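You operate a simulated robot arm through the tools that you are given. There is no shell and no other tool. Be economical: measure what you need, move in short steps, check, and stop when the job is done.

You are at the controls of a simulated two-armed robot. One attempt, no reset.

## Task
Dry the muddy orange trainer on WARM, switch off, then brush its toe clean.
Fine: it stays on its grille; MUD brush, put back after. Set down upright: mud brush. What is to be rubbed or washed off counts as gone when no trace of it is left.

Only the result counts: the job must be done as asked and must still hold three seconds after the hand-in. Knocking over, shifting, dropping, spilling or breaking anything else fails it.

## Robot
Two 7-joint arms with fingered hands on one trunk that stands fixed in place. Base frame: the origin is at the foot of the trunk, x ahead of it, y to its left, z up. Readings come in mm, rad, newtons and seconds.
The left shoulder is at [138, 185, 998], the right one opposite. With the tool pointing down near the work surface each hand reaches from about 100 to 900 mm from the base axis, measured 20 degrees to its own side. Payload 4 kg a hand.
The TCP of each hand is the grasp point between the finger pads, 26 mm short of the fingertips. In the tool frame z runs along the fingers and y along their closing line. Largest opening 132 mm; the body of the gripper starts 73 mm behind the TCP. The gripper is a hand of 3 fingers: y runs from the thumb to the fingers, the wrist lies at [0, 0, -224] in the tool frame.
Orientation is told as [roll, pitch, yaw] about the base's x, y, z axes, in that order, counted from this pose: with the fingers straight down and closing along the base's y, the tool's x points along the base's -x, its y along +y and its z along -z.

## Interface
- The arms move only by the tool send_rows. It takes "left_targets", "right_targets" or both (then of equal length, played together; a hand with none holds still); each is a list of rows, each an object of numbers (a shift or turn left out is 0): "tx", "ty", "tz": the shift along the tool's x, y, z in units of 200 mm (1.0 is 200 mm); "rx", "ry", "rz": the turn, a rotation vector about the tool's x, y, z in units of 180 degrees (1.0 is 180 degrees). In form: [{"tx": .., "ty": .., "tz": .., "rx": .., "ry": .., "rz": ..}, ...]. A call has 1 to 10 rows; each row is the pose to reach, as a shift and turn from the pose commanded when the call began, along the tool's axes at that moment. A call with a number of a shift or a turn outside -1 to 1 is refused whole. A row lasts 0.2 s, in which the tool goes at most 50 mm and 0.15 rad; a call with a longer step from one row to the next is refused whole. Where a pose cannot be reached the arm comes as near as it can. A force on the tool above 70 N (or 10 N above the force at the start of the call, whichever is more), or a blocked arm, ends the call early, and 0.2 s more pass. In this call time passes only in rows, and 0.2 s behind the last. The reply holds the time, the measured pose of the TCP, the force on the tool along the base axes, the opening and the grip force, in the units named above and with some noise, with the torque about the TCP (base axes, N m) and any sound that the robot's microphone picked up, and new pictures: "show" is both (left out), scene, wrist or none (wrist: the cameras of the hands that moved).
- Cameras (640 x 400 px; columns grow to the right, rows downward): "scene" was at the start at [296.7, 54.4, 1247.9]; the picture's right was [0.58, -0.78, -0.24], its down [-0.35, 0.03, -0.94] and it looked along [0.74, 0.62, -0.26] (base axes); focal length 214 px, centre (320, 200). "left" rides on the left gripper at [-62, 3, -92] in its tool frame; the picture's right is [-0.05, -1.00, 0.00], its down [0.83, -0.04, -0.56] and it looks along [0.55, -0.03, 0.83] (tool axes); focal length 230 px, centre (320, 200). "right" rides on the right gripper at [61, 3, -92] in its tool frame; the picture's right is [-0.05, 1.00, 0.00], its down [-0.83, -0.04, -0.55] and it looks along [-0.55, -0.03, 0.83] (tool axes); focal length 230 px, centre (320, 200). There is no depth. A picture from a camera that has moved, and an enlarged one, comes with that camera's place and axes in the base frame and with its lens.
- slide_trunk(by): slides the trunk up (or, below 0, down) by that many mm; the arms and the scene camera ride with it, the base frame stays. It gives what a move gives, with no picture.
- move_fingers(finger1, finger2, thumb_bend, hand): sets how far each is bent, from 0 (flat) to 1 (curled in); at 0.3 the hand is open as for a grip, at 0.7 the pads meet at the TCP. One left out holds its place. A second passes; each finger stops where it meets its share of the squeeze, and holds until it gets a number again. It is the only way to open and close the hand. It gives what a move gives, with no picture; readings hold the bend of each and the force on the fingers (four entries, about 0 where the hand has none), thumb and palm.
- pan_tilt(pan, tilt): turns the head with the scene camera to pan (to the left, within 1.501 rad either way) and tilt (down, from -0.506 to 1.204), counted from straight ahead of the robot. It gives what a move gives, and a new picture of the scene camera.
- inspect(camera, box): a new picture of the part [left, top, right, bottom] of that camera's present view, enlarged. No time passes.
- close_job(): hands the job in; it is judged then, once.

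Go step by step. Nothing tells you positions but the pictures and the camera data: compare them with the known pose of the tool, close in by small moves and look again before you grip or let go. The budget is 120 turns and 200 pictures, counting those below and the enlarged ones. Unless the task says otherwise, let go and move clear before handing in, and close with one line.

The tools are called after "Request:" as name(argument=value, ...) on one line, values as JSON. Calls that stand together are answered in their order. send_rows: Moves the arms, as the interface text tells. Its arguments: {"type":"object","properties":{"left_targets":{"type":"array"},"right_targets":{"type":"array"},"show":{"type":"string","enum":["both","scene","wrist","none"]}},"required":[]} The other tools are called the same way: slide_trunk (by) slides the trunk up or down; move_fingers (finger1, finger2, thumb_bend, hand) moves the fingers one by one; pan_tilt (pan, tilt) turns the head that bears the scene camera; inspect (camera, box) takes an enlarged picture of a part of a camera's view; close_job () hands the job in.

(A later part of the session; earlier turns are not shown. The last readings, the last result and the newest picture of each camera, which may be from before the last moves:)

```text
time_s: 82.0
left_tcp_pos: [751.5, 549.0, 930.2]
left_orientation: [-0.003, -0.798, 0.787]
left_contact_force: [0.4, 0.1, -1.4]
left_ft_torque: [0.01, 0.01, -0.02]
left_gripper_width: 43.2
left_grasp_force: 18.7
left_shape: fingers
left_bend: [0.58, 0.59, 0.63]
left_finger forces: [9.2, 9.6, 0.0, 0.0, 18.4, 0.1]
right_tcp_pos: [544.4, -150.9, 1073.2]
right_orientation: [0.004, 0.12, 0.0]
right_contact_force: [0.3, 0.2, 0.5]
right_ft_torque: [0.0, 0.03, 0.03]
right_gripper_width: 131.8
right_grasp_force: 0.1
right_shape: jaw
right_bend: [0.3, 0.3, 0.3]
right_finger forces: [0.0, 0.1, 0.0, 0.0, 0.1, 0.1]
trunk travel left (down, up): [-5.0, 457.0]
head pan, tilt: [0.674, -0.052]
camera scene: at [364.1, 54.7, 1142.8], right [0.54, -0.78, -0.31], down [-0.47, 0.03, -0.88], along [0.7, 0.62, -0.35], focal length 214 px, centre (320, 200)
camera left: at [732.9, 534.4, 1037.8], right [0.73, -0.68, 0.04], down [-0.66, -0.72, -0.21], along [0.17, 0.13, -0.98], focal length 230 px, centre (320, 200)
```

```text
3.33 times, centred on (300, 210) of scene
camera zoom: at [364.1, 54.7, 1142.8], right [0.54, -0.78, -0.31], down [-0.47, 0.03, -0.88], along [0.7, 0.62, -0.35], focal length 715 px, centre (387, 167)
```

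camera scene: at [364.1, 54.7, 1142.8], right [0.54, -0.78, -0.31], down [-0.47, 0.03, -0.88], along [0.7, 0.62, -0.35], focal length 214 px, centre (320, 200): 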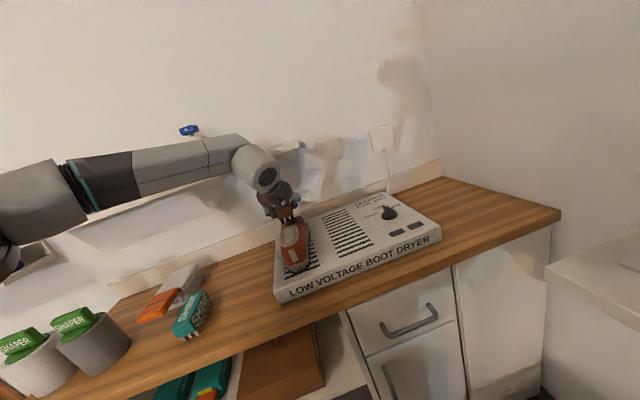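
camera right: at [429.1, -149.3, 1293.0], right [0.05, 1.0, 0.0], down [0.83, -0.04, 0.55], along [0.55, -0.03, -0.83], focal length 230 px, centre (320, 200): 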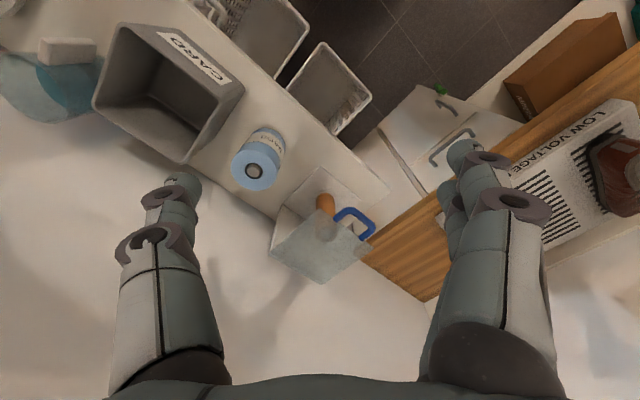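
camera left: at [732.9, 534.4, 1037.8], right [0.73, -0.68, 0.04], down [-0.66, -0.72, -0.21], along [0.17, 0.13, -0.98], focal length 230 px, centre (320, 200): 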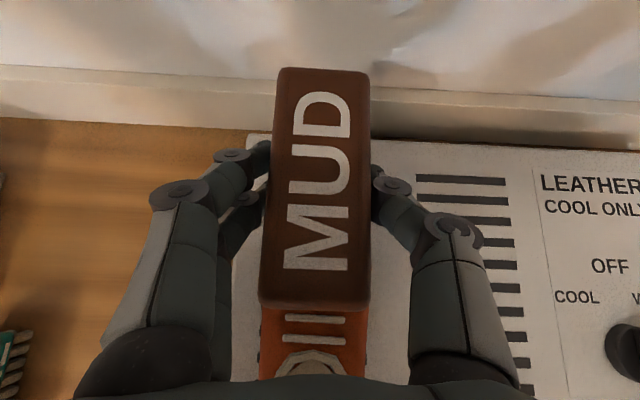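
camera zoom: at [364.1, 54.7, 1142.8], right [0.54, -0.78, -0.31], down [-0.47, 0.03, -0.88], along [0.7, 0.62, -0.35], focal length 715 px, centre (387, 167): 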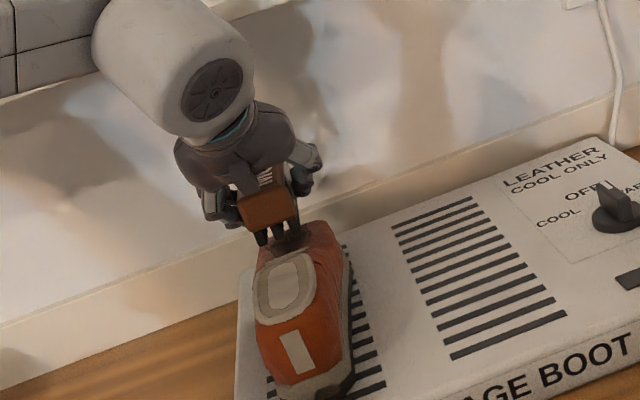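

The brush hangs over the toe with no contact yet. I'll lower in small steps until I feel a light touch.

Request:
send_rows(left_targets=[{"tx": 0.018, "tz": 0.0175}, {"tx": 0.036, "tz": 0.035}], show="none")

Request:
send_rows(left_targets=[{"tx": 0.011, "tz": 0.011}], show="none")

Request:
inspect(camera="scene", box=[240, 150, 360, 270])

```text
time_s: 82.6
left_tcp_pos: [752.1, 548.8, 920.2]
left_orientation: [-0.003, -0.797, 0.785]
left_contact_force: [-0.2, 0.1, -0.5]
left_ft_torque: [0.02, 0.02, 0.02]
left_gripper_width: 43.2
left_grasp_force: 18.5
left_shape: fingers
left_bend: [0.58, 0.59, 0.63]
left_finger forces: [9.1, 9.5, 0.1, 0.1, 18.4, 0.1]
right_tcp_pos: [544.1, -150.5, 1073.5]
right_orientation: [0.005, 0.12, 0.001]
right_contact_force: [0.0, 0.0, 0.7]
right_ft_torque: [0.02, -0.04, -0.02]
right_gripper_width: 131.6
right_grasp_force: 0.0
right_shape: jaw
right_bend: [0.3, 0.3, 0.3]
right_finger forces: [0.0, 0.0, 0.0, 0.0, 0.0, 0.1]
trunk travel left (down, up): [-5.0, 457.0]
head pan, tilt: [0.674, -0.052]
```

```text
time_s: 83.0
left_tcp_pos: [753.0, 549.3, 916.7]
left_orientation: [-0.003, -0.798, 0.788]
left_contact_force: [0.3, 0.6, -2.3]
left_ft_torque: [-0.04, -0.01, -0.01]
left_gripper_width: 43.1
left_grasp_force: 18.2
left_shape: fingers
left_bend: [0.58, 0.59, 0.63]
left_finger forces: [9.1, 9.5, 0.0, 0.0, 18.4, 0.0]
right_tcp_pos: [544.2, -152.1, 1073.0]
right_orientation: [0.005, 0.121, 0.0]
right_contact_force: [0.1, -0.1, -0.5]
right_ft_torque: [-0.03, 0.0, -0.01]
right_gripper_width: 132.2
right_grasp_force: 0.2
right_shape: jaw
right_bend: [0.3, 0.3, 0.3]
right_finger forces: [0.0, 0.1, 0.0, 0.0, 0.0, 0.0]
trunk travel left (down, up): [-5.0, 457.0]
head pan, tilt: [0.674, -0.052]
```

```text
3.33 times, centred on (300, 210) of scene
camera zoom: at [363.8, 54.5, 1143.0], right [0.54, -0.78, -0.31], down [-0.47, 0.03, -0.88], along [0.7, 0.62, -0.35], focal length 715 px, centre (387, 167)
```

zoom: 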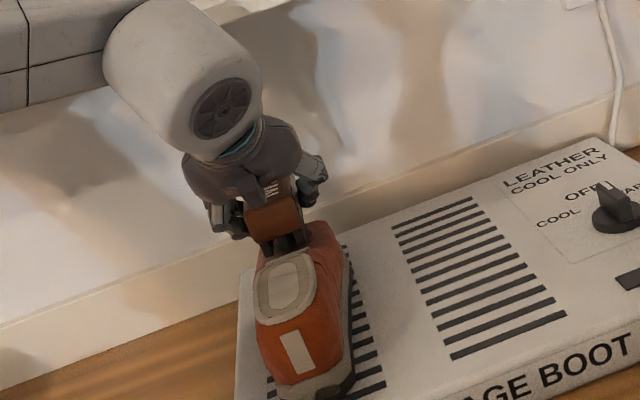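

No touch yet, so I'll keep lowering in 3 mm steps.

Request:
send_rows(left_targets=[{"tx": 0.011, "tz": 0.011}], show="none")

Request:
send_rows(left_targets=[{"tx": 0.011, "tz": 0.011}], show="none")

```text
time_s: 83.4
left_tcp_pos: [751.6, 549.4, 914.5]
left_orientation: [-0.006, -0.8, 0.788]
left_contact_force: [0.4, 0.1, -2.0]
left_ft_torque: [-0.02, -0.01, 0.0]
left_gripper_width: 43.4
left_grasp_force: 18.5
left_shape: fingers
left_bend: [0.58, 0.59, 0.63]
left_finger forces: [9.2, 9.5, 0.0, 0.1, 18.3, 0.0]
right_tcp_pos: [543.2, -150.9, 1073.9]
right_orientation: [0.005, 0.121, 0.0]
right_contact_force: [-0.7, -0.9, 0.2]
right_ft_torque: [0.02, 0.02, -0.03]
right_gripper_width: 131.7
right_grasp_force: 0.0
right_shape: jaw
right_bend: [0.3, 0.3, 0.3]
right_finger forces: [0.0, 0.0, 0.0, 0.1, 0.0, 0.0]
trunk travel left (down, up): [-5.0, 457.0]
head pan, tilt: [0.674, -0.052]
```

```text
time_s: 83.8
left_tcp_pos: [753.0, 549.3, 910.9]
left_orientation: [-0.006, -0.798, 0.789]
left_contact_force: [1.2, 0.6, -0.1]
left_ft_torque: [0.02, 0.0, 0.03]
left_gripper_width: 43.3
left_grasp_force: 18.0
left_shape: fingers
left_bend: [0.58, 0.59, 0.63]
left_finger forces: [8.9, 9.4, 0.0, 0.1, 18.3, 0.0]
right_tcp_pos: [543.0, -152.0, 1074.3]
right_orientation: [0.005, 0.119, 0.001]
right_contact_force: [0.7, 0.6, 0.5]
right_ft_torque: [-0.02, 0.02, 0.0]
right_gripper_width: 131.6
right_grasp_force: 0.1
right_shape: jaw
right_bend: [0.3, 0.3, 0.3]
right_finger forces: [0.0, 0.1, 0.1, 0.0, 0.0, 0.0]
trunk travel left (down, up): [-5.0, 457.0]
head pan, tilt: [0.674, -0.052]
```

Request:
send_rows(left_targets=[{"tx": 0.011, "tz": 0.011}], show="none")

Request:
send_rows(left_targets=[{"tx": 0.011, "tz": 0.011}], show="none")

Request:
inspect(camera="scene", box=[260, 170, 340, 250])

```text
time_s: 84.2
left_tcp_pos: [752.6, 548.0, 908.3]
left_orientation: [-0.005, -0.799, 0.789]
left_contact_force: [2.3, 2.4, 0.6]
left_ft_torque: [-0.03, 0.04, 0.03]
left_gripper_width: 43.1
left_grasp_force: 17.7
left_shape: fingers
left_bend: [0.57, 0.59, 0.63]
left_finger forces: [8.3, 9.6, 0.0, 0.0, 18.1, 0.0]
right_tcp_pos: [543.7, -151.0, 1074.5]
right_orientation: [0.006, 0.121, -0.002]
right_contact_force: [-0.2, 0.8, -0.3]
right_ft_torque: [0.04, 0.0, 0.02]
right_gripper_width: 131.9
right_grasp_force: 0.0
right_shape: jaw
right_bend: [0.3, 0.3, 0.3]
right_finger forces: [0.0, 0.1, 0.0, 0.0, 0.1, 0.1]
trunk travel left (down, up): [-5.0, 457.0]
head pan, tilt: [0.674, -0.052]
```

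```text
time_s: 84.6
left_tcp_pos: [753.4, 548.7, 908.1]
left_orientation: [-0.006, -0.803, 0.789]
left_contact_force: [3.1, 3.6, 9.0]
left_ft_torque: [0.09, -0.04, 0.01]
left_gripper_width: 42.9
left_grasp_force: 18.8
left_shape: fingers
left_bend: [0.57, 0.6, 0.63]
left_finger forces: [9.1, 10.0, 0.0, 0.0, 18.3, 0.0]
right_tcp_pos: [541.8, -151.5, 1073.8]
right_orientation: [0.004, 0.119, 0.0]
right_contact_force: [0.3, -0.8, -0.1]
right_ft_torque: [0.0, 0.01, 0.01]
right_gripper_width: 131.9
right_grasp_force: 0.1
right_shape: jaw
right_bend: [0.3, 0.3, 0.3]
right_finger forces: [0.0, 0.0, 0.0, 0.1, 0.1, 0.0]
trunk travel left (down, up): [-5.0, 457.0]
head pan, tilt: [0.674, -0.052]
```

```text
5.00 times, centred on (300, 210) of scene
camera zoom: at [362.5, 54.2, 1143.9], right [0.54, -0.78, -0.31], down [-0.47, 0.03, -0.88], along [0.7, 0.62, -0.35], focal length 1072 px, centre (420, 150)
```

zoom: 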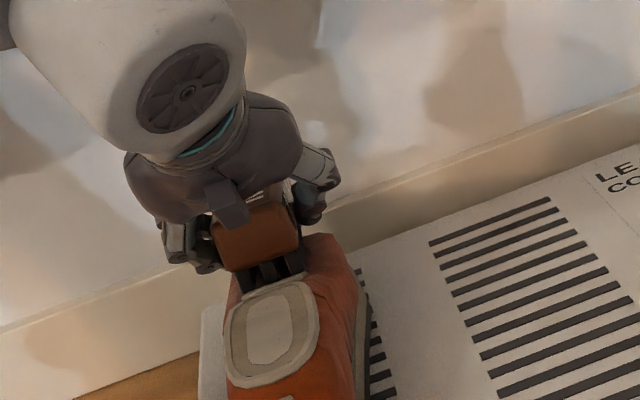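

Light contact, and the reaction shows the toe slopes down towards the wall by roughly 20°. I'll lift slightly and tilt the brush's front down by 0.2 rad to match.

Request:
send_rows(left_targets=[{"tx": -0.03, "tz": -0.03}, {"tx": -0.03, "tz": -0.03, "ry": 0.032}, {"tx": -0.03, "tz": -0.03, "ry": 0.064}], show="none")

Request:
send_rows(left_targets=[{"tx": 0.011, "tz": 0.016}], show="none")

Request:
send_rows(left_targets=[{"tx": 0.0085, "tz": 0.0124}], show="both")

```text
time_s: 85.4
left_tcp_pos: [753.5, 548.7, 912.7]
left_orientation: [-0.003, -0.598, 0.785]
left_contact_force: [1.4, 1.6, 0.4]
left_ft_torque: [0.13, -0.08, 0.02]
left_gripper_width: 43.1
left_grasp_force: 18.2
left_shape: fingers
left_bend: [0.57, 0.59, 0.63]
left_finger forces: [9.3, 9.4, 0.0, 0.1, 17.9, 0.0]
right_tcp_pos: [544.3, -151.5, 1074.7]
right_orientation: [0.004, 0.119, 0.0]
right_contact_force: [-0.2, 0.2, -0.1]
right_ft_torque: [-0.01, 0.0, 0.03]
right_gripper_width: 131.8
right_grasp_force: 0.0
right_shape: jaw
right_bend: [0.3, 0.3, 0.3]
right_finger forces: [0.1, 0.0, 0.0, 0.0, 0.0, 0.0]
trunk travel left (down, up): [-5.0, 457.0]
head pan, tilt: [0.674, -0.052]
```

```text
time_s: 85.8
left_tcp_pos: [754.8, 548.8, 911.6]
left_orientation: [-0.006, -0.6, 0.788]
left_contact_force: [-1.2, 0.0, 6.6]
left_ft_torque: [0.19, -0.07, 0.02]
left_gripper_width: 43.3
left_grasp_force: 19.1
left_shape: fingers
left_bend: [0.58, 0.59, 0.63]
left_finger forces: [10.0, 9.9, 0.0, 0.0, 18.4, 0.0]
right_tcp_pos: [542.7, -152.5, 1074.9]
right_orientation: [0.006, 0.118, 0.001]
right_contact_force: [0.3, -0.3, 0.3]
right_ft_torque: [-0.01, 0.03, -0.01]
right_gripper_width: 132.0
right_grasp_force: 0.2
right_shape: jaw
right_bend: [0.3, 0.3, 0.3]
right_finger forces: [0.0, 0.0, 0.0, 0.1, 0.0, 0.0]
trunk travel left (down, up): [-5.0, 457.0]
head pan, tilt: [0.674, -0.052]
```

```text
time_s: 86.2
left_tcp_pos: [753.6, 547.5, 911.0]
left_orientation: [-0.008, -0.601, 0.79]
left_contact_force: [-0.9, 0.0, 13.6]
left_ft_torque: [0.25, -0.17, 0.01]
left_gripper_width: 43.1
left_grasp_force: 20.0
left_shape: fingers
left_bend: [0.59, 0.59, 0.64]
left_finger forces: [10.6, 10.0, 0.1, 0.0, 19.1, 0.0]
right_tcp_pos: [541.2, -151.9, 1074.5]
right_orientation: [0.006, 0.117, -0.001]
right_contact_force: [-0.5, -0.1, -0.6]
right_ft_torque: [-0.01, 0.02, -0.03]
right_gripper_width: 131.5
right_grasp_force: 0.1
right_shape: jaw
right_bend: [0.3, 0.3, 0.3]
right_finger forces: [0.0, 0.0, 0.0, 0.0, 0.0, 0.0]
trunk travel left (down, up): [-5.0, 457.0]
head pan, tilt: [0.674, -0.052]
camera scene: at [361.5, 53.4, 1144.3], right [0.54, -0.78, -0.31], down [-0.47, 0.03, -0.88], along [0.7, 0.62, -0.35], focal length 214 px, centre (320, 200)
camera left: at [749.2, 548.1, 1022.2], right [0.74, -0.68, 0.04], down [-0.68, -0.74, -0.01], along [0.03, -0.01, -1.0], focal length 230 px, centre (320, 200)
```

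scene: 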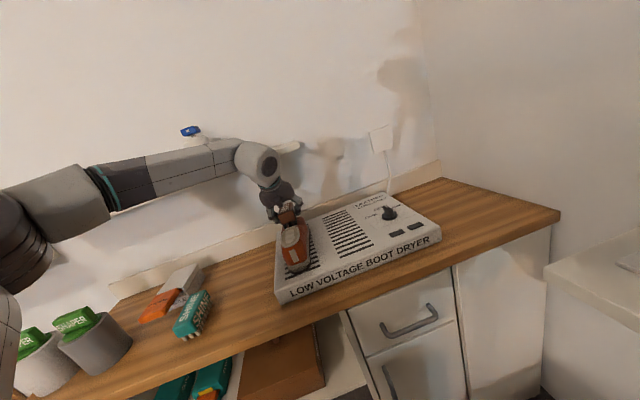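
left: 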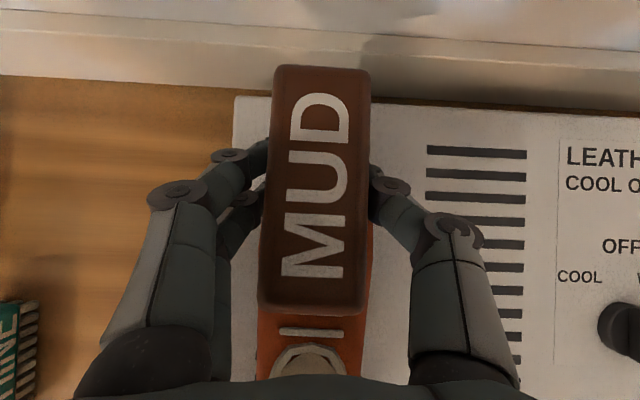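

The contact is now on the toe under the front half of the brush at about 14 N. I'll make short strokes along and across the patch.

Request:
send_rows(left_targets=[{"tx": 0.052, "tz": -0.054}, {}, {"tx": -0.052, "tz": 0.054}, {"ty": -0.04}, {"tx": 0.052, "ty": -0.04, "tz": -0.054}, {"tx": -0.052, "ty": -0.04, "tz": 0.054}, {"ty": 0.04}, {"tx": -0.052, "ty": 0.04, "tz": 0.054}, {"tx": 0.052, "ty": 0.04, "tz": -0.054}, {}], show="both")

Request:
inspect(camera="scene", box=[240, 170, 360, 290])

```text
time_s: 88.4
left_tcp_pos: [752.1, 549.8, 904.8]
left_orientation: [-0.003, -0.597, 0.788]
left_contact_force: [-4.5, 1.4, 6.3]
left_ft_torque: [0.22, 0.25, 0.11]
left_gripper_width: 41.6
left_grasp_force: 17.0
left_shape: fingers
left_bend: [0.58, 0.6, 0.65]
left_finger forces: [10.2, 9.5, 0.0, 0.0, 14.9, 0.0]
right_tcp_pos: [543.9, -151.5, 1072.3]
right_orientation: [0.006, 0.12, 0.0]
right_contact_force: [0.0, -0.4, 0.1]
right_ft_torque: [0.01, 0.04, 0.0]
right_gripper_width: 132.0
right_grasp_force: 0.1
right_shape: jaw
right_bend: [0.3, 0.3, 0.3]
right_finger forces: [0.1, 0.0, 0.1, 0.1, 0.0, 0.0]
trunk travel left (down, up): [-5.0, 457.0]
head pan, tilt: [0.674, -0.052]
camera scene: at [363.2, 54.4, 1143.0], right [0.54, -0.78, -0.31], down [-0.47, 0.03, -0.88], along [0.7, 0.62, -0.35], focal length 214 px, centre (320, 200)
camera left: at [748.1, 550.1, 1016.8], right [0.74, -0.67, 0.03], down [-0.67, -0.74, -0.01], along [0.03, -0.02, -1.0], focal length 230 px, centre (320, 200)
```

scene: 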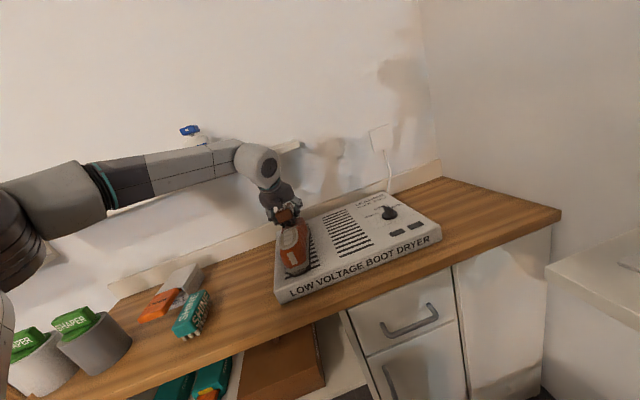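
left: 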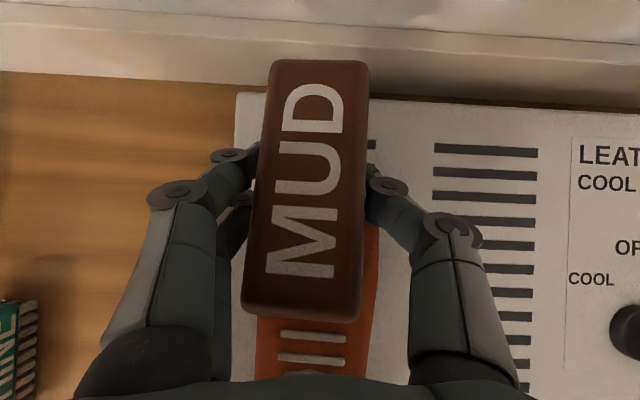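

```text
3.33 times, centred on (300, 230) of scene
camera zoom: at [363.2, 54.4, 1143.0], right [0.54, -0.78, -0.31], down [-0.47, 0.03, -0.88], along [0.7, 0.62, -0.35], focal length 715 px, centre (387, 100)
```

zoom: 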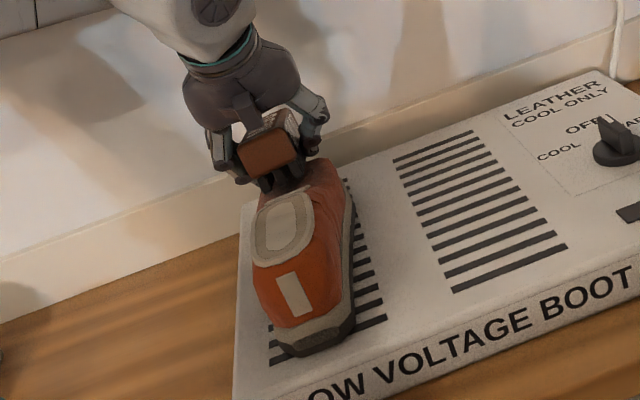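

The brush has twisted slightly in the grip. I'll retreat from under the shelf, move sideways and look at the toe.

Request:
send_rows(left_targets=[{"tx": 0.02, "tz": -0.1}, {"tx": 0.07, "tz": -0.22}, {"tx": 0.12, "tz": -0.355}, {"tx": 0.12, "ty": 0.2, "tz": -0.355}, {"tx": 0.12, "ty": 0.4, "tz": -0.355}, {"tx": 0.12, "ty": 0.55, "tz": -0.355}], show="both")

Request:
inspect(camera="scene", box=[240, 170, 360, 290])

Request:
inspect(camera="left", box=[370, 40, 530, 240])

```text
time_s: 89.8
left_tcp_pos: [632.3, 586.2, 949.6]
left_orientation: [-0.003, -0.597, 0.786]
left_contact_force: [0.7, -0.8, -1.3]
left_ft_torque: [-0.02, 0.03, -0.02]
left_gripper_width: 41.7
left_grasp_force: 15.9
left_shape: fingers
left_bend: [0.58, 0.6, 0.65]
left_finger forces: [8.7, 7.7, 0.0, 0.0, 15.5, 0.1]
right_tcp_pos: [543.8, -150.8, 1073.5]
right_orientation: [0.003, 0.118, 0.0]
right_contact_force: [0.2, 1.2, -0.4]
right_ft_torque: [-0.01, -0.01, 0.0]
right_gripper_width: 132.0
right_grasp_force: 0.1
right_shape: jaw
right_bend: [0.3, 0.3, 0.3]
right_finger forces: [0.0, 0.1, 0.0, 0.0, 0.0, 0.0]
trunk travel left (down, up): [-5.0, 457.0]
head pan, tilt: [0.674, -0.052]
camera scene: at [363.3, 54.9, 1143.2], right [0.54, -0.78, -0.31], down [-0.47, 0.03, -0.88], along [0.7, 0.62, -0.35], focal length 214 px, centre (320, 200)
camera left: at [628.9, 585.8, 1061.9], right [0.74, -0.68, 0.03], down [-0.68, -0.74, -0.01], along [0.03, -0.02, -1.0], focal length 230 px, centre (320, 200)
```

scene: 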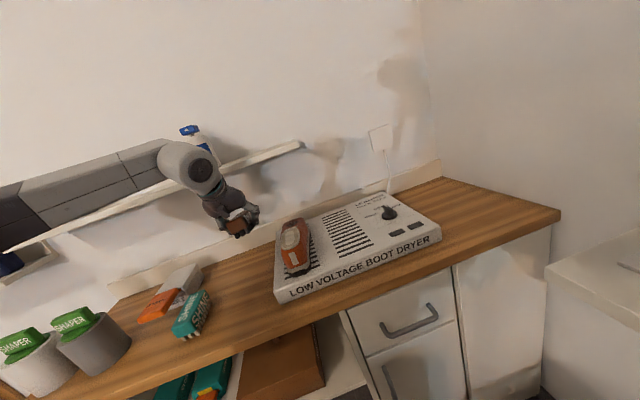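
left: 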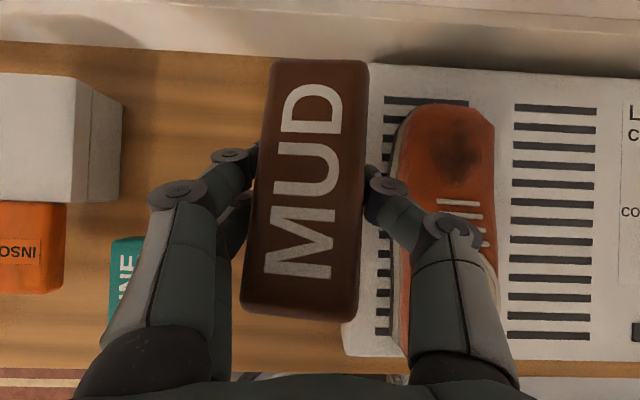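

```text
3.33 times, centred on (300, 230) of scene
camera zoom: at [363.3, 54.9, 1143.2], right [0.54, -0.78, -0.31], down [-0.47, 0.03, -0.88], along [0.7, 0.62, -0.35], focal length 715 px, centre (387, 100)
```

zoom: 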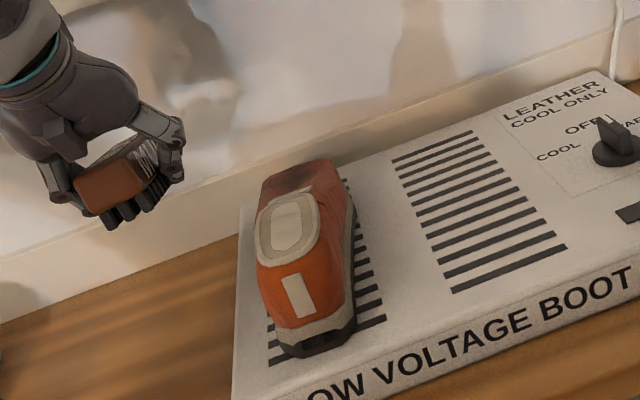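

```text
2.00 times, centred on (450, 140) of left
camera zoom: at [628.9, 585.8, 1061.9], right [0.74, -0.68, 0.03], down [-0.68, -0.74, -0.01], along [0.03, -0.02, -1.0], focal length 460 px, centre (60, 320)
```

zoom: 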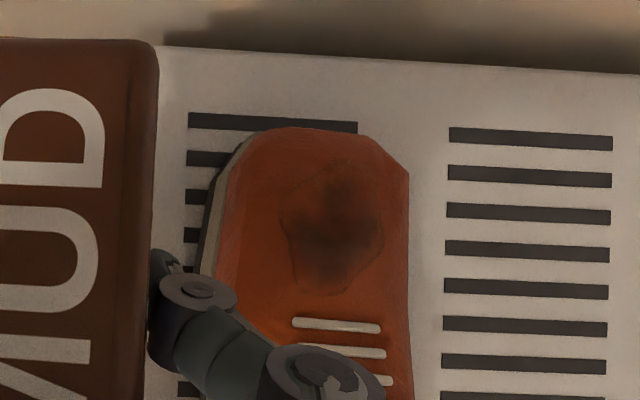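

The mud is fading evenly across the patch and the shoe is still seated, so brushing works. I'll go back for more strokes.

Request:
send_rows(left_targets=[{"ty": -0.2}, {"ty": -0.4}, {"ty": -0.55}, {"tx": -0.05, "ty": -0.55, "tz": 0.13}, {"tx": -0.1, "ty": -0.55, "tz": 0.24}, {"tx": -0.13, "ty": -0.55, "tz": 0.335}], show="none")

Request:
send_rows(left_targets=[{"tx": 0.007, "tz": 0.01}], show="none")

```text
time_s: 91.2
left_tcp_pos: [753.2, 551.1, 909.1]
left_orientation: [-0.003, -0.597, 0.787]
left_contact_force: [0.2, 0.4, -1.4]
left_ft_torque: [-0.04, 0.03, 0.0]
left_gripper_width: 41.5
left_grasp_force: 15.7
left_shape: fingers
left_bend: [0.58, 0.6, 0.65]
left_finger forces: [8.5, 7.6, 0.1, 0.1, 15.6, 0.0]
right_tcp_pos: [543.8, -152.0, 1073.1]
right_orientation: [0.003, 0.12, 0.0]
right_contact_force: [0.5, 0.0, 0.2]
right_ft_torque: [-0.04, -0.01, -0.02]
right_gripper_width: 132.1
right_grasp_force: 0.2
right_shape: jaw
right_bend: [0.3, 0.3, 0.3]
right_finger forces: [0.0, 0.1, 0.0, 0.0, 0.0, 0.0]
trunk travel left (down, up): [-5.0, 457.0]
head pan, tilt: [0.674, -0.052]
```

```text
time_s: 91.6
left_tcp_pos: [752.5, 549.3, 907.2]
left_orientation: [-0.003, -0.598, 0.789]
left_contact_force: [0.6, -0.1, -0.4]
left_ft_torque: [0.01, 0.03, 0.01]
left_gripper_width: 41.3
left_grasp_force: 15.5
left_shape: fingers
left_bend: [0.58, 0.6, 0.65]
left_finger forces: [8.5, 7.6, 0.1, 0.1, 15.5, 0.0]
right_tcp_pos: [543.9, -150.7, 1074.8]
right_orientation: [0.005, 0.119, 0.0]
right_contact_force: [-0.1, 0.2, 0.1]
right_ft_torque: [0.0, 0.01, -0.03]
right_gripper_width: 131.7
right_grasp_force: 0.0
right_shape: jaw
right_bend: [0.3, 0.3, 0.3]
right_finger forces: [0.0, 0.0, 0.1, 0.0, 0.0, 0.1]
trunk travel left (down, up): [-5.0, 457.0]
head pan, tilt: [0.674, -0.052]
```

Request:
move_fingers(hand="left", finger1=0.8, finger2=0.8, thumb_bend=0.8)

Request:
send_rows(left_targets=[{"tx": 0.008, "tz": 0.012}], show="none")

```text
time_s: 92.6
left_tcp_pos: [751.3, 549.3, 908.2]
left_orientation: [-0.004, -0.598, 0.789]
left_contact_force: [-0.3, -0.5, -0.8]
left_ft_torque: [0.0, 0.03, 0.01]
left_gripper_width: 40.8
left_grasp_force: 20.3
left_shape: fingers
left_bend: [0.55, 0.58, 0.66]
left_finger forces: [9.3, 11.0, 0.1, 0.1, 21.1, 0.0]
right_tcp_pos: [543.0, -150.9, 1073.9]
right_orientation: [0.006, 0.12, 0.001]
right_contact_force: [0.3, 1.1, 0.1]
right_ft_torque: [0.0, 0.0, 0.0]
right_gripper_width: 131.9
right_grasp_force: 0.1
right_shape: jaw
right_bend: [0.3, 0.3, 0.3]
right_finger forces: [0.0, 0.0, 0.1, 0.0, 0.0, 0.1]
trunk travel left (down, up): [-5.0, 457.0]
head pan, tilt: [0.674, -0.052]
```

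```text
time_s: 93.0
left_tcp_pos: [752.0, 548.7, 906.1]
left_orientation: [-0.005, -0.598, 0.787]
left_contact_force: [0.6, 1.9, 2.6]
left_ft_torque: [0.16, 0.05, -0.03]
left_gripper_width: 41.6
left_grasp_force: 20.1
left_shape: fingers
left_bend: [0.55, 0.58, 0.66]
left_finger forces: [9.1, 11.3, 0.0, 0.1, 19.8, 0.0]
right_tcp_pos: [543.7, -150.6, 1073.9]
right_orientation: [0.005, 0.118, -0.002]
right_contact_force: [-0.6, 0.5, -0.3]
right_ft_torque: [0.01, -0.02, -0.02]
right_gripper_width: 132.3
right_grasp_force: 0.0
right_shape: jaw
right_bend: [0.3, 0.3, 0.3]
right_finger forces: [0.0, 0.1, 0.0, 0.0, 0.0, 0.0]
trunk travel left (down, up): [-5.0, 457.0]
head pan, tilt: [0.674, -0.052]
```

Light contact again. More strokes, lengthwise with a small sideways spread.

Request:
send_rows(left_targets=[{"tx": 0.053, "tz": -0.048}, {"tx": -0.047, "tz": 0.056}, {"tx": 0.053, "tz": -0.048}, {"tx": -0.047, "tz": 0.056}, {"tx": 0.053, "ty": -0.025, "tz": -0.048}, {"tx": -0.047, "ty": -0.025, "tz": 0.056}, {"tx": 0.053, "ty": 0.025, "tz": -0.048}, {"tx": -0.047, "ty": 0.025, "tz": 0.056}, {"tx": 0.053, "tz": -0.048}, {"tx": 0.003, "tz": 0.004}], show="none")

Request:
send_rows(left_targets=[{"tx": 0.053, "tz": -0.048}, {"tx": -0.047, "tz": 0.056}, {"tx": 0.053, "tz": -0.048}, {"tx": -0.047, "tz": 0.056}, {"tx": 0.053, "ty": -0.025, "tz": -0.048}, {"tx": -0.047, "ty": -0.025, "tz": 0.056}, {"tx": 0.053, "ty": 0.025, "tz": -0.048}, {"tx": -0.047, "ty": 0.025, "tz": 0.056}, {"tx": 0.053, "tz": -0.048}, {"tx": 0.003, "tz": 0.004}], show="wrist")

Request:
inspect(camera="scene", box=[240, 170, 360, 290])

```text
time_s: 95.2
left_tcp_pos: [753.0, 547.2, 901.0]
left_orientation: [-0.002, -0.596, 0.784]
left_contact_force: [-1.1, -0.1, 0.6]
left_ft_torque: [0.04, 0.08, 0.01]
left_gripper_width: 41.3
left_grasp_force: 20.4
left_shape: fingers
left_bend: [0.56, 0.59, 0.67]
left_finger forces: [9.3, 10.6, 0.0, 0.0, 20.8, 0.1]
right_tcp_pos: [544.7, -150.8, 1072.8]
right_orientation: [0.003, 0.12, 0.0]
right_contact_force: [-0.5, -0.4, 0.2]
right_ft_torque: [-0.04, 0.01, 0.0]
right_gripper_width: 132.0
right_grasp_force: 0.1
right_shape: jaw
right_bend: [0.3, 0.3, 0.3]
right_finger forces: [0.0, 0.1, 0.0, 0.1, 0.0, 0.0]
trunk travel left (down, up): [-5.0, 457.0]
head pan, tilt: [0.674, -0.052]
```

```text
time_s: 97.4
left_tcp_pos: [752.1, 548.1, 901.9]
left_orientation: [-0.001, -0.594, 0.785]
left_contact_force: [-0.9, 0.3, -2.3]
left_ft_torque: [-0.03, -0.02, -0.01]
left_gripper_width: 41.3
left_grasp_force: 20.5
left_shape: fingers
left_bend: [0.56, 0.59, 0.67]
left_finger forces: [9.2, 10.5, 0.0, 0.0, 20.6, 0.0]
right_tcp_pos: [545.7, -150.4, 1073.4]
right_orientation: [0.002, 0.123, -0.001]
right_contact_force: [1.1, 0.0, -0.6]
right_ft_torque: [-0.04, 0.0, 0.02]
right_gripper_width: 131.7
right_grasp_force: 0.0
right_shape: jaw
right_bend: [0.3, 0.3, 0.3]
right_finger forces: [0.0, 0.0, 0.1, 0.0, 0.0, 0.0]
trunk travel left (down, up): [-5.0, 457.0]
head pan, tilt: [0.674, -0.052]
camera left: at [748.8, 549.3, 1013.0], right [0.74, -0.68, 0.03], down [-0.68, -0.74, -0.01], along [0.03, -0.02, -1.0], focal length 230 px, centre (320, 200)
```

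left: 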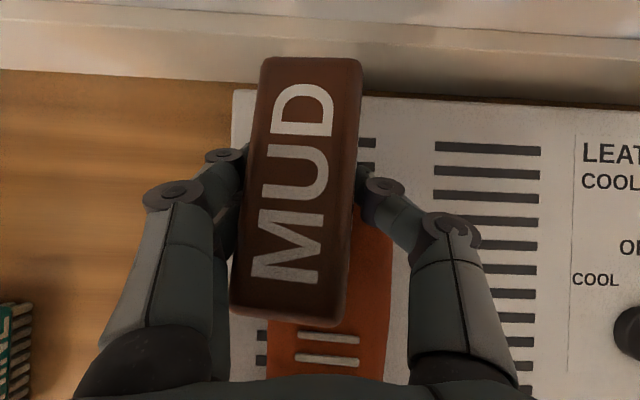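

```text
3.33 times, centred on (300, 230) of scene
camera zoom: at [364.8, 55.5, 1142.4], right [0.54, -0.78, -0.31], down [-0.47, 0.03, -0.88], along [0.7, 0.62, -0.35], focal length 715 px, centre (387, 100)
```

zoom: 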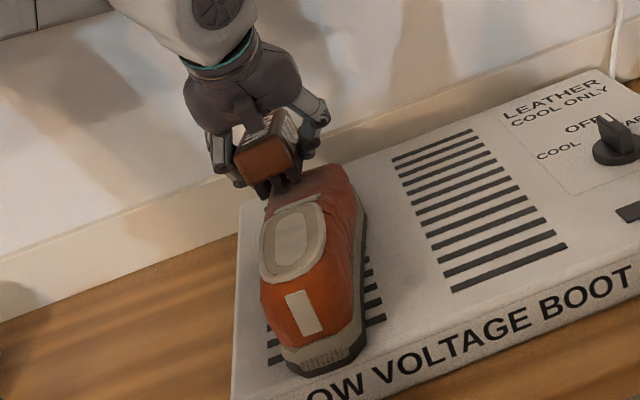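

The shoe has slid a little toward the front and the brush is twisting, so I should check before doing more. I'll retreat and look.

Request:
send_rows(left_targets=[{"tx": -0.03, "tz": -0.09}, {"tx": 0.02, "tz": -0.2}, {"tx": 0.1, "tz": -0.34}, {"tx": 0.12, "ty": 0.2, "tz": -0.36}, {"tx": 0.12, "ty": 0.4, "tz": -0.36}, {"tx": 0.12, "ty": 0.6, "tz": -0.36}], show="wrist")

Request:
inspect(camera="left", box=[370, 40, 590, 240])

Request:
inspect(camera="scene", box=[260, 200, 350, 300])

```text
time_s: 98.8
left_tcp_pos: [623.4, 591.3, 947.8]
left_orientation: [-0.006, -0.596, 0.786]
left_contact_force: [-0.8, 0.6, -1.4]
left_ft_torque: [-0.02, 0.01, -0.01]
left_gripper_width: 41.3
left_grasp_force: 19.4
left_shape: fingers
left_bend: [0.56, 0.59, 0.67]
left_finger forces: [9.0, 10.4, 0.0, 0.0, 20.1, 0.0]
right_tcp_pos: [541.7, -150.2, 1075.4]
right_orientation: [0.005, 0.118, -0.001]
right_contact_force: [-0.1, 0.0, -0.2]
right_ft_torque: [-0.06, 0.02, 0.01]
right_gripper_width: 131.9
right_grasp_force: 0.1
right_shape: jaw
right_bend: [0.3, 0.3, 0.3]
right_finger forces: [0.0, 0.0, 0.0, 0.0, 0.0, 0.1]
trunk travel left (down, up): [-5.0, 457.0]
head pan, tilt: [0.674, -0.052]
camera left: at [619.7, 592.4, 1059.8], right [0.74, -0.68, 0.03], down [-0.68, -0.74, -0.01], along [0.03, -0.02, -1.0], focal length 230 px, centre (320, 200)
```

left: 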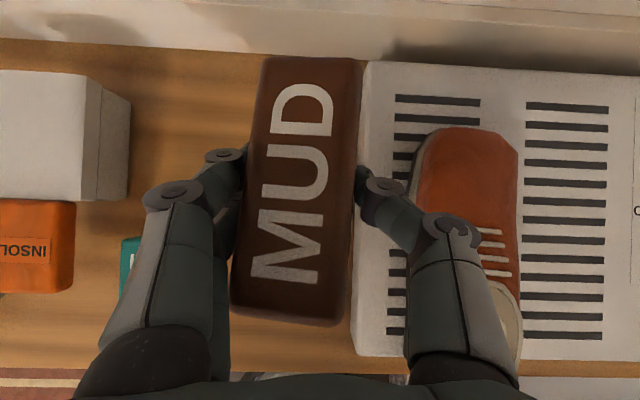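

```text
2.00 times, centred on (480, 140) of left
camera zoom: at [619.7, 592.4, 1059.8], right [0.74, -0.68, 0.03], down [-0.68, -0.74, -0.01], along [0.03, -0.02, -1.0], focal length 460 px, centre (0, 320)
```

zoom: 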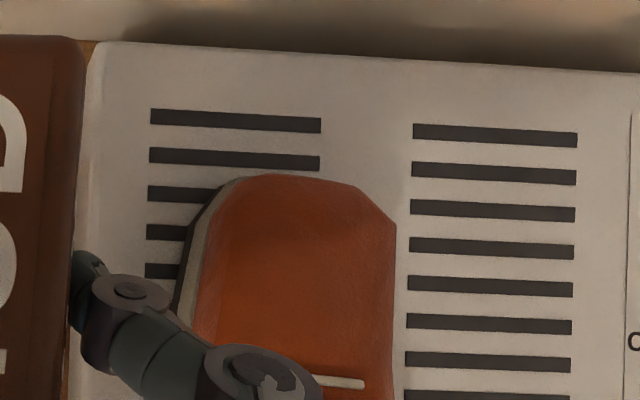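

```text
4.00 times, centred on (305, 250) of scene
camera zoom: at [362.7, 55.2, 1143.5], right [0.54, -0.78, -0.31], down [-0.47, 0.03, -0.88], along [0.7, 0.62, -0.35], focal length 858 px, centre (380, 0)
```

zoom: 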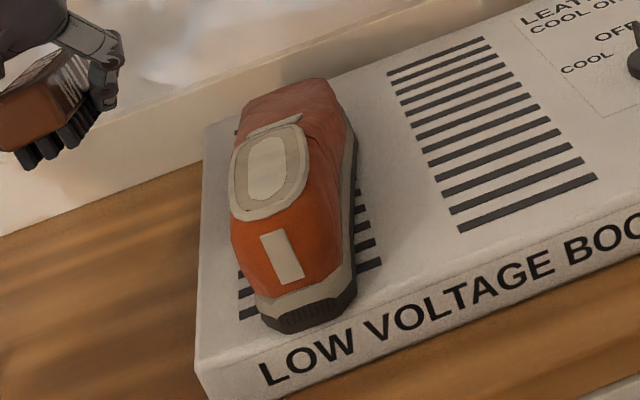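

The mud has gone completely, and the shoe is still upright on its grille, though it slid about 25 mm. Next I'll put the brush back: level it again, undo the slight yaw, and return above its spot.

Request:
send_rows(left_targets=[{"ry": -0.032}, {"ry": -0.064}], show="none")

Request:
send_rows(left_targets=[{"tx": 0.09, "ty": 0.087, "tz": -0.096}, {"tx": 0.18, "ty": 0.174, "tz": -0.192}, {"tx": 0.27, "ty": 0.26, "tz": -0.289, "rx": -0.01, "rz": -0.01}, {"tx": 0.36, "ty": 0.347, "tz": -0.385, "rx": -0.0205, "rz": -0.02}], show="both")

Request:
inspect(camera="scene", box=[150, 200, 310, 330])

```text
time_s: 99.4
left_tcp_pos: [624.0, 590.6, 948.6]
left_orientation: [-0.004, -0.799, 0.788]
left_contact_force: [-0.4, -0.2, -1.3]
left_ft_torque: [0.01, 0.01, -0.02]
left_gripper_width: 40.7
left_grasp_force: 20.3
left_shape: fingers
left_bend: [0.56, 0.59, 0.67]
left_finger forces: [9.0, 10.2, 0.0, 0.1, 20.1, 0.1]
right_tcp_pos: [543.1, -151.7, 1073.3]
right_orientation: [0.006, 0.121, 0.001]
right_contact_force: [-0.6, 0.5, 0.1]
right_ft_torque: [-0.02, 0.02, 0.01]
right_gripper_width: 132.1
right_grasp_force: 0.0
right_shape: jaw
right_bend: [0.3, 0.3, 0.3]
right_finger forces: [0.0, 0.0, 0.0, 0.1, 0.0, 0.1]
trunk travel left (down, up): [-5.0, 457.0]
head pan, tilt: [0.674, -0.052]
```

```text
time_s: 100.4
left_tcp_pos: [501.4, 564.5, 953.3]
left_orientation: [-0.004, -0.798, 0.879]
left_contact_force: [-0.5, 0.4, -1.4]
left_ft_torque: [-0.02, -0.02, -0.01]
left_gripper_width: 40.8
left_grasp_force: 19.4
left_shape: fingers
left_bend: [0.56, 0.59, 0.67]
left_finger forces: [9.0, 10.3, 0.0, 0.0, 20.0, 0.0]
right_tcp_pos: [542.3, -150.0, 1074.0]
right_orientation: [0.006, 0.118, 0.001]
right_contact_force: [0.1, 0.9, 0.3]
right_ft_torque: [-0.01, -0.06, 0.03]
right_gripper_width: 132.0
right_grasp_force: 0.0
right_shape: jaw
right_bend: [0.3, 0.3, 0.3]
right_finger forces: [0.0, 0.0, 0.1, 0.1, 0.0, 0.1]
trunk travel left (down, up): [-5.0, 457.0]
head pan, tilt: [0.674, -0.052]
camera scene: at [362.8, 54.1, 1143.5], right [0.54, -0.78, -0.31], down [-0.47, 0.03, -0.88], along [0.7, 0.62, -0.35], focal length 214 px, centre (320, 200)
camera left: at [483.2, 548.6, 1061.6], right [0.79, -0.61, 0.04], down [-0.59, -0.78, -0.21], along [0.16, 0.14, -0.98], focal length 230 px, centre (320, 200)
```

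scene: 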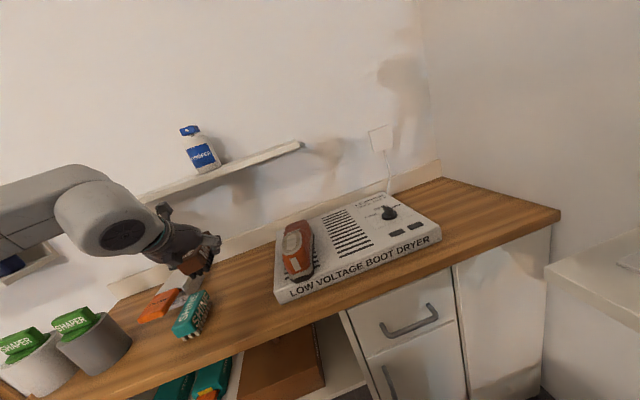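
left: 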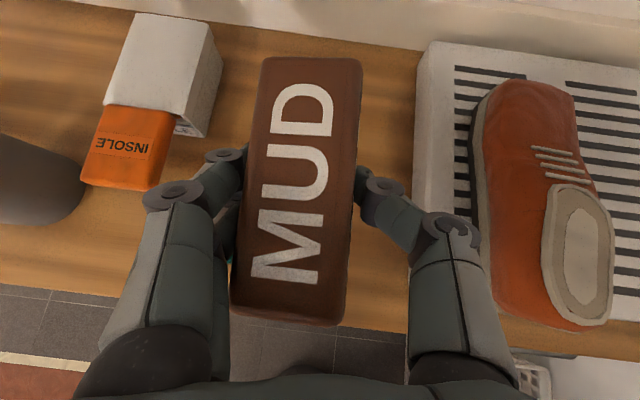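

```text
3.08 times, centred on (230, 265) of scene
camera zoom: at [362.8, 54.1, 1143.5], right [0.54, -0.78, -0.31], down [-0.47, 0.03, -0.88], along [0.7, 0.62, -0.35], focal length 660 px, centre (597, 0)
```

zoom: 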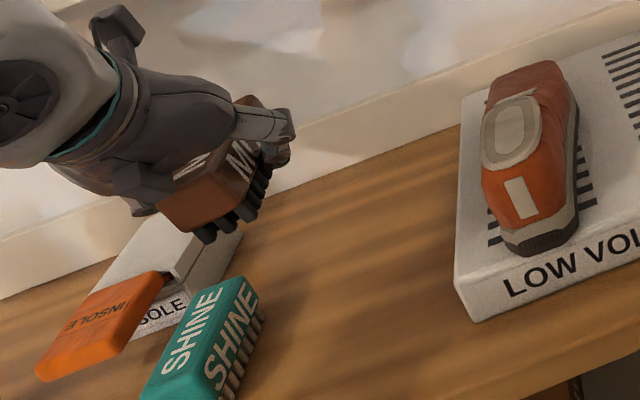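

The brush sits slightly front-up and about 10 mm off-centre in the grip. I'll correct the pitch and offset, then check the view.

Request:
send_rows(left_targets=[{"ty": -0.04, "ry": 0.035}], show="wrist")

Request:
inspect(camera="scene", box=[170, 210, 270, 290])

```text
time_s: 100.8
left_tcp_pos: [507.5, 560.4, 949.4]
left_orientation: [-0.002, -0.685, 0.877]
left_contact_force: [-0.5, 0.3, -1.4]
left_ft_torque: [0.0, -0.01, 0.01]
left_gripper_width: 40.8
left_grasp_force: 19.5
left_shape: fingers
left_bend: [0.56, 0.59, 0.67]
left_finger forces: [9.0, 10.2, 0.0, 0.2, 19.9, 0.1]
right_tcp_pos: [543.2, -151.6, 1073.3]
right_orientation: [0.003, 0.121, 0.0]
right_contact_force: [-0.6, -0.6, 0.7]
right_ft_torque: [0.01, 0.01, -0.02]
right_gripper_width: 132.0
right_grasp_force: 0.1
right_shape: jaw
right_bend: [0.3, 0.3, 0.3]
right_finger forces: [0.1, 0.0, 0.0, 0.0, 0.0, 0.1]
trunk travel left (down, up): [-5.0, 457.0]
head pan, tilt: [0.674, -0.052]
camera left: at [498.0, 553.2, 1061.0], right [0.79, -0.61, 0.04], down [-0.6, -0.79, -0.1], along [0.09, 0.06, -0.99], focal length 230 px, centre (320, 200)
```

left: 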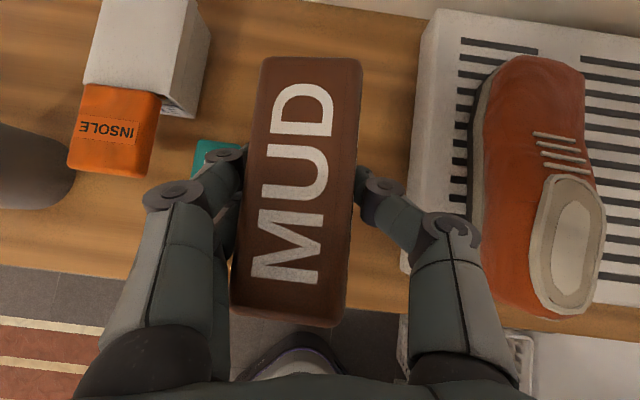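

```text
5.00 times, centred on (220, 250) of scene
camera zoom: at [364.1, 54.8, 1142.8], right [0.54, -0.78, -0.31], down [-0.47, 0.03, -0.88], along [0.7, 0.62, -0.35], focal length 1072 px, centre (820, -50)
```

zoom: 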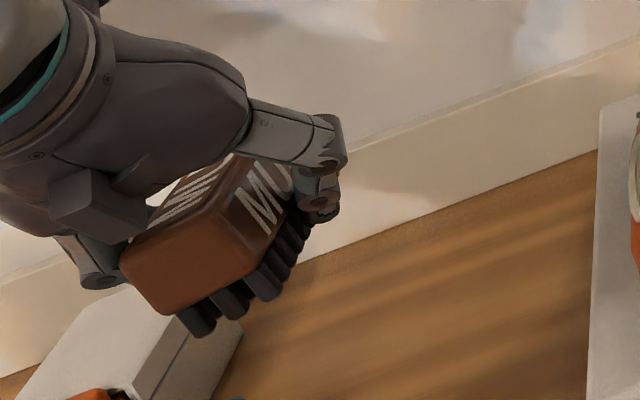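

Yaw and level now look right. I'll lower the brush to just above the bench at its original spot.

Request:
send_rows(left_targets=[{"tx": 0.1, "ty": -0.014, "tz": 0.14}, {"tx": 0.2, "ty": -0.014, "tz": 0.265}, {"tx": 0.3, "ty": -0.014, "tz": 0.395}, {"tx": 0.377, "ty": -0.014, "tz": 0.495}], show="both")

Request:
inspect(camera="scene", box=[170, 240, 270, 340])

```text
time_s: 101.8
left_tcp_pos: [512.8, 561.0, 825.9]
left_orientation: [-0.005, -0.688, 0.878]
left_contact_force: [-0.4, -0.8, -1.4]
left_ft_torque: [0.01, 0.0, 0.0]
left_gripper_width: 41.0
left_grasp_force: 19.7
left_shape: fingers
left_bend: [0.56, 0.59, 0.67]
left_finger forces: [8.9, 10.2, 0.0, 0.1, 19.8, 0.1]
right_tcp_pos: [543.8, -151.6, 1074.0]
right_orientation: [0.006, 0.122, 0.001]
right_contact_force: [0.7, -0.6, -0.6]
right_ft_torque: [0.02, -0.01, 0.02]
right_gripper_width: 131.7
right_grasp_force: 0.0
right_shape: jaw
right_bend: [0.3, 0.3, 0.3]
right_finger forces: [0.1, 0.0, 0.1, 0.0, 0.1, 0.0]
trunk travel left (down, up): [-5.0, 457.0]
head pan, tilt: [0.674, -0.052]
camera scene: at [363.9, 54.6, 1142.9], right [0.54, -0.78, -0.31], down [-0.47, 0.03, -0.88], along [0.7, 0.62, -0.35], focal length 214 px, centre (320, 200)
camera left: at [503.1, 553.7, 936.5], right [0.79, -0.61, 0.04], down [-0.6, -0.79, -0.1], along [0.09, 0.06, -0.99], focal length 230 px, centre (320, 200)
```

scene: 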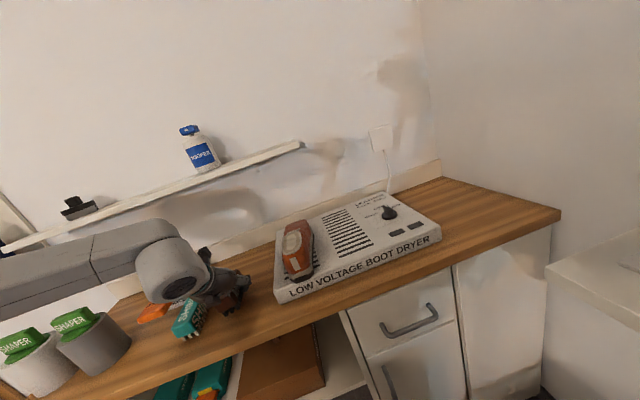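
left: 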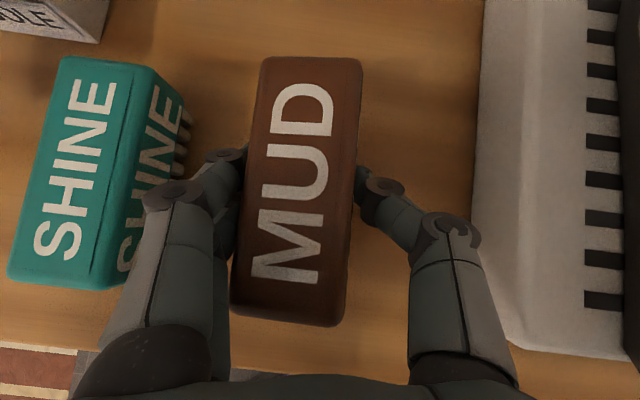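

```text
4.00 times, centred on (220, 290) of scene
camera zoom: at [363.9, 54.6, 1142.9], right [0.54, -0.78, -0.31], down [-0.47, 0.03, -0.88], along [0.7, 0.62, -0.35], focal length 858 px, centre (720, -160)
```

zoom: 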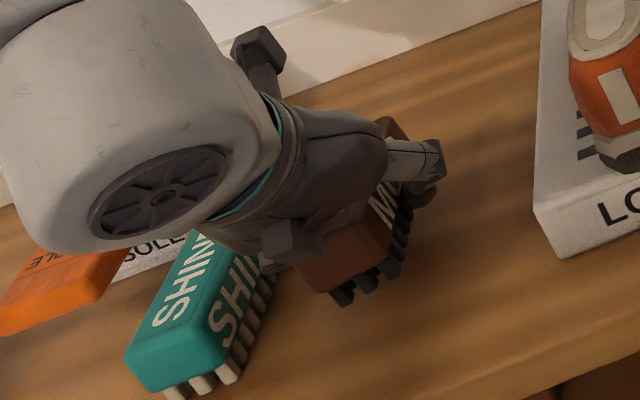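

Request:
send_rows(left_targets=[{"tx": 0.0095, "tz": 0.0116}, {"tx": 0.019, "tz": 0.023}], show="none")

Request:
send_rows(left_targets=[{"tx": 0.0095, "tz": 0.0116}], show="none")

```text
time_s: 102.4
left_tcp_pos: [512.9, 561.5, 821.0]
left_orientation: [-0.004, -0.687, 0.876]
left_contact_force: [0.8, 0.0, -0.8]
left_ft_torque: [-0.01, 0.04, -0.02]
left_gripper_width: 40.9
left_grasp_force: 19.5
left_shape: fingers
left_bend: [0.56, 0.59, 0.67]
left_finger forces: [9.1, 10.1, 0.1, 0.0, 19.9, 0.0]
right_tcp_pos: [543.1, -151.0, 1074.0]
right_orientation: [0.006, 0.12, 0.0]
right_contact_force: [-1.1, 0.1, -0.3]
right_ft_torque: [0.0, -0.01, 0.0]
right_gripper_width: 132.0
right_grasp_force: 0.0
right_shape: jaw
right_bend: [0.3, 0.3, 0.3]
right_finger forces: [0.1, 0.1, 0.1, 0.0, 0.1, 0.0]
trunk travel left (down, up): [-5.0, 457.0]
head pan, tilt: [0.674, -0.052]
```

```text
time_s: 102.8
left_tcp_pos: [513.7, 561.6, 817.0]
left_orientation: [-0.004, -0.688, 0.874]
left_contact_force: [0.2, -0.2, -1.8]
left_ft_torque: [0.0, -0.03, 0.02]
left_gripper_width: 41.0
left_grasp_force: 19.3
left_shape: fingers
left_bend: [0.56, 0.59, 0.67]
left_finger forces: [9.0, 10.0, 0.0, 0.0, 19.9, 0.0]
right_tcp_pos: [544.0, -151.3, 1073.7]
right_orientation: [0.005, 0.121, 0.0]
right_contact_force: [-0.3, -0.5, 0.1]
right_ft_torque: [0.01, 0.03, 0.01]
right_gripper_width: 131.7
right_grasp_force: 0.0
right_shape: jaw
right_bend: [0.3, 0.3, 0.3]
right_finger forces: [0.0, 0.1, 0.0, 0.0, 0.0, 0.0]
trunk travel left (down, up): [-5.0, 457.0]
head pan, tilt: [0.674, -0.052]
```

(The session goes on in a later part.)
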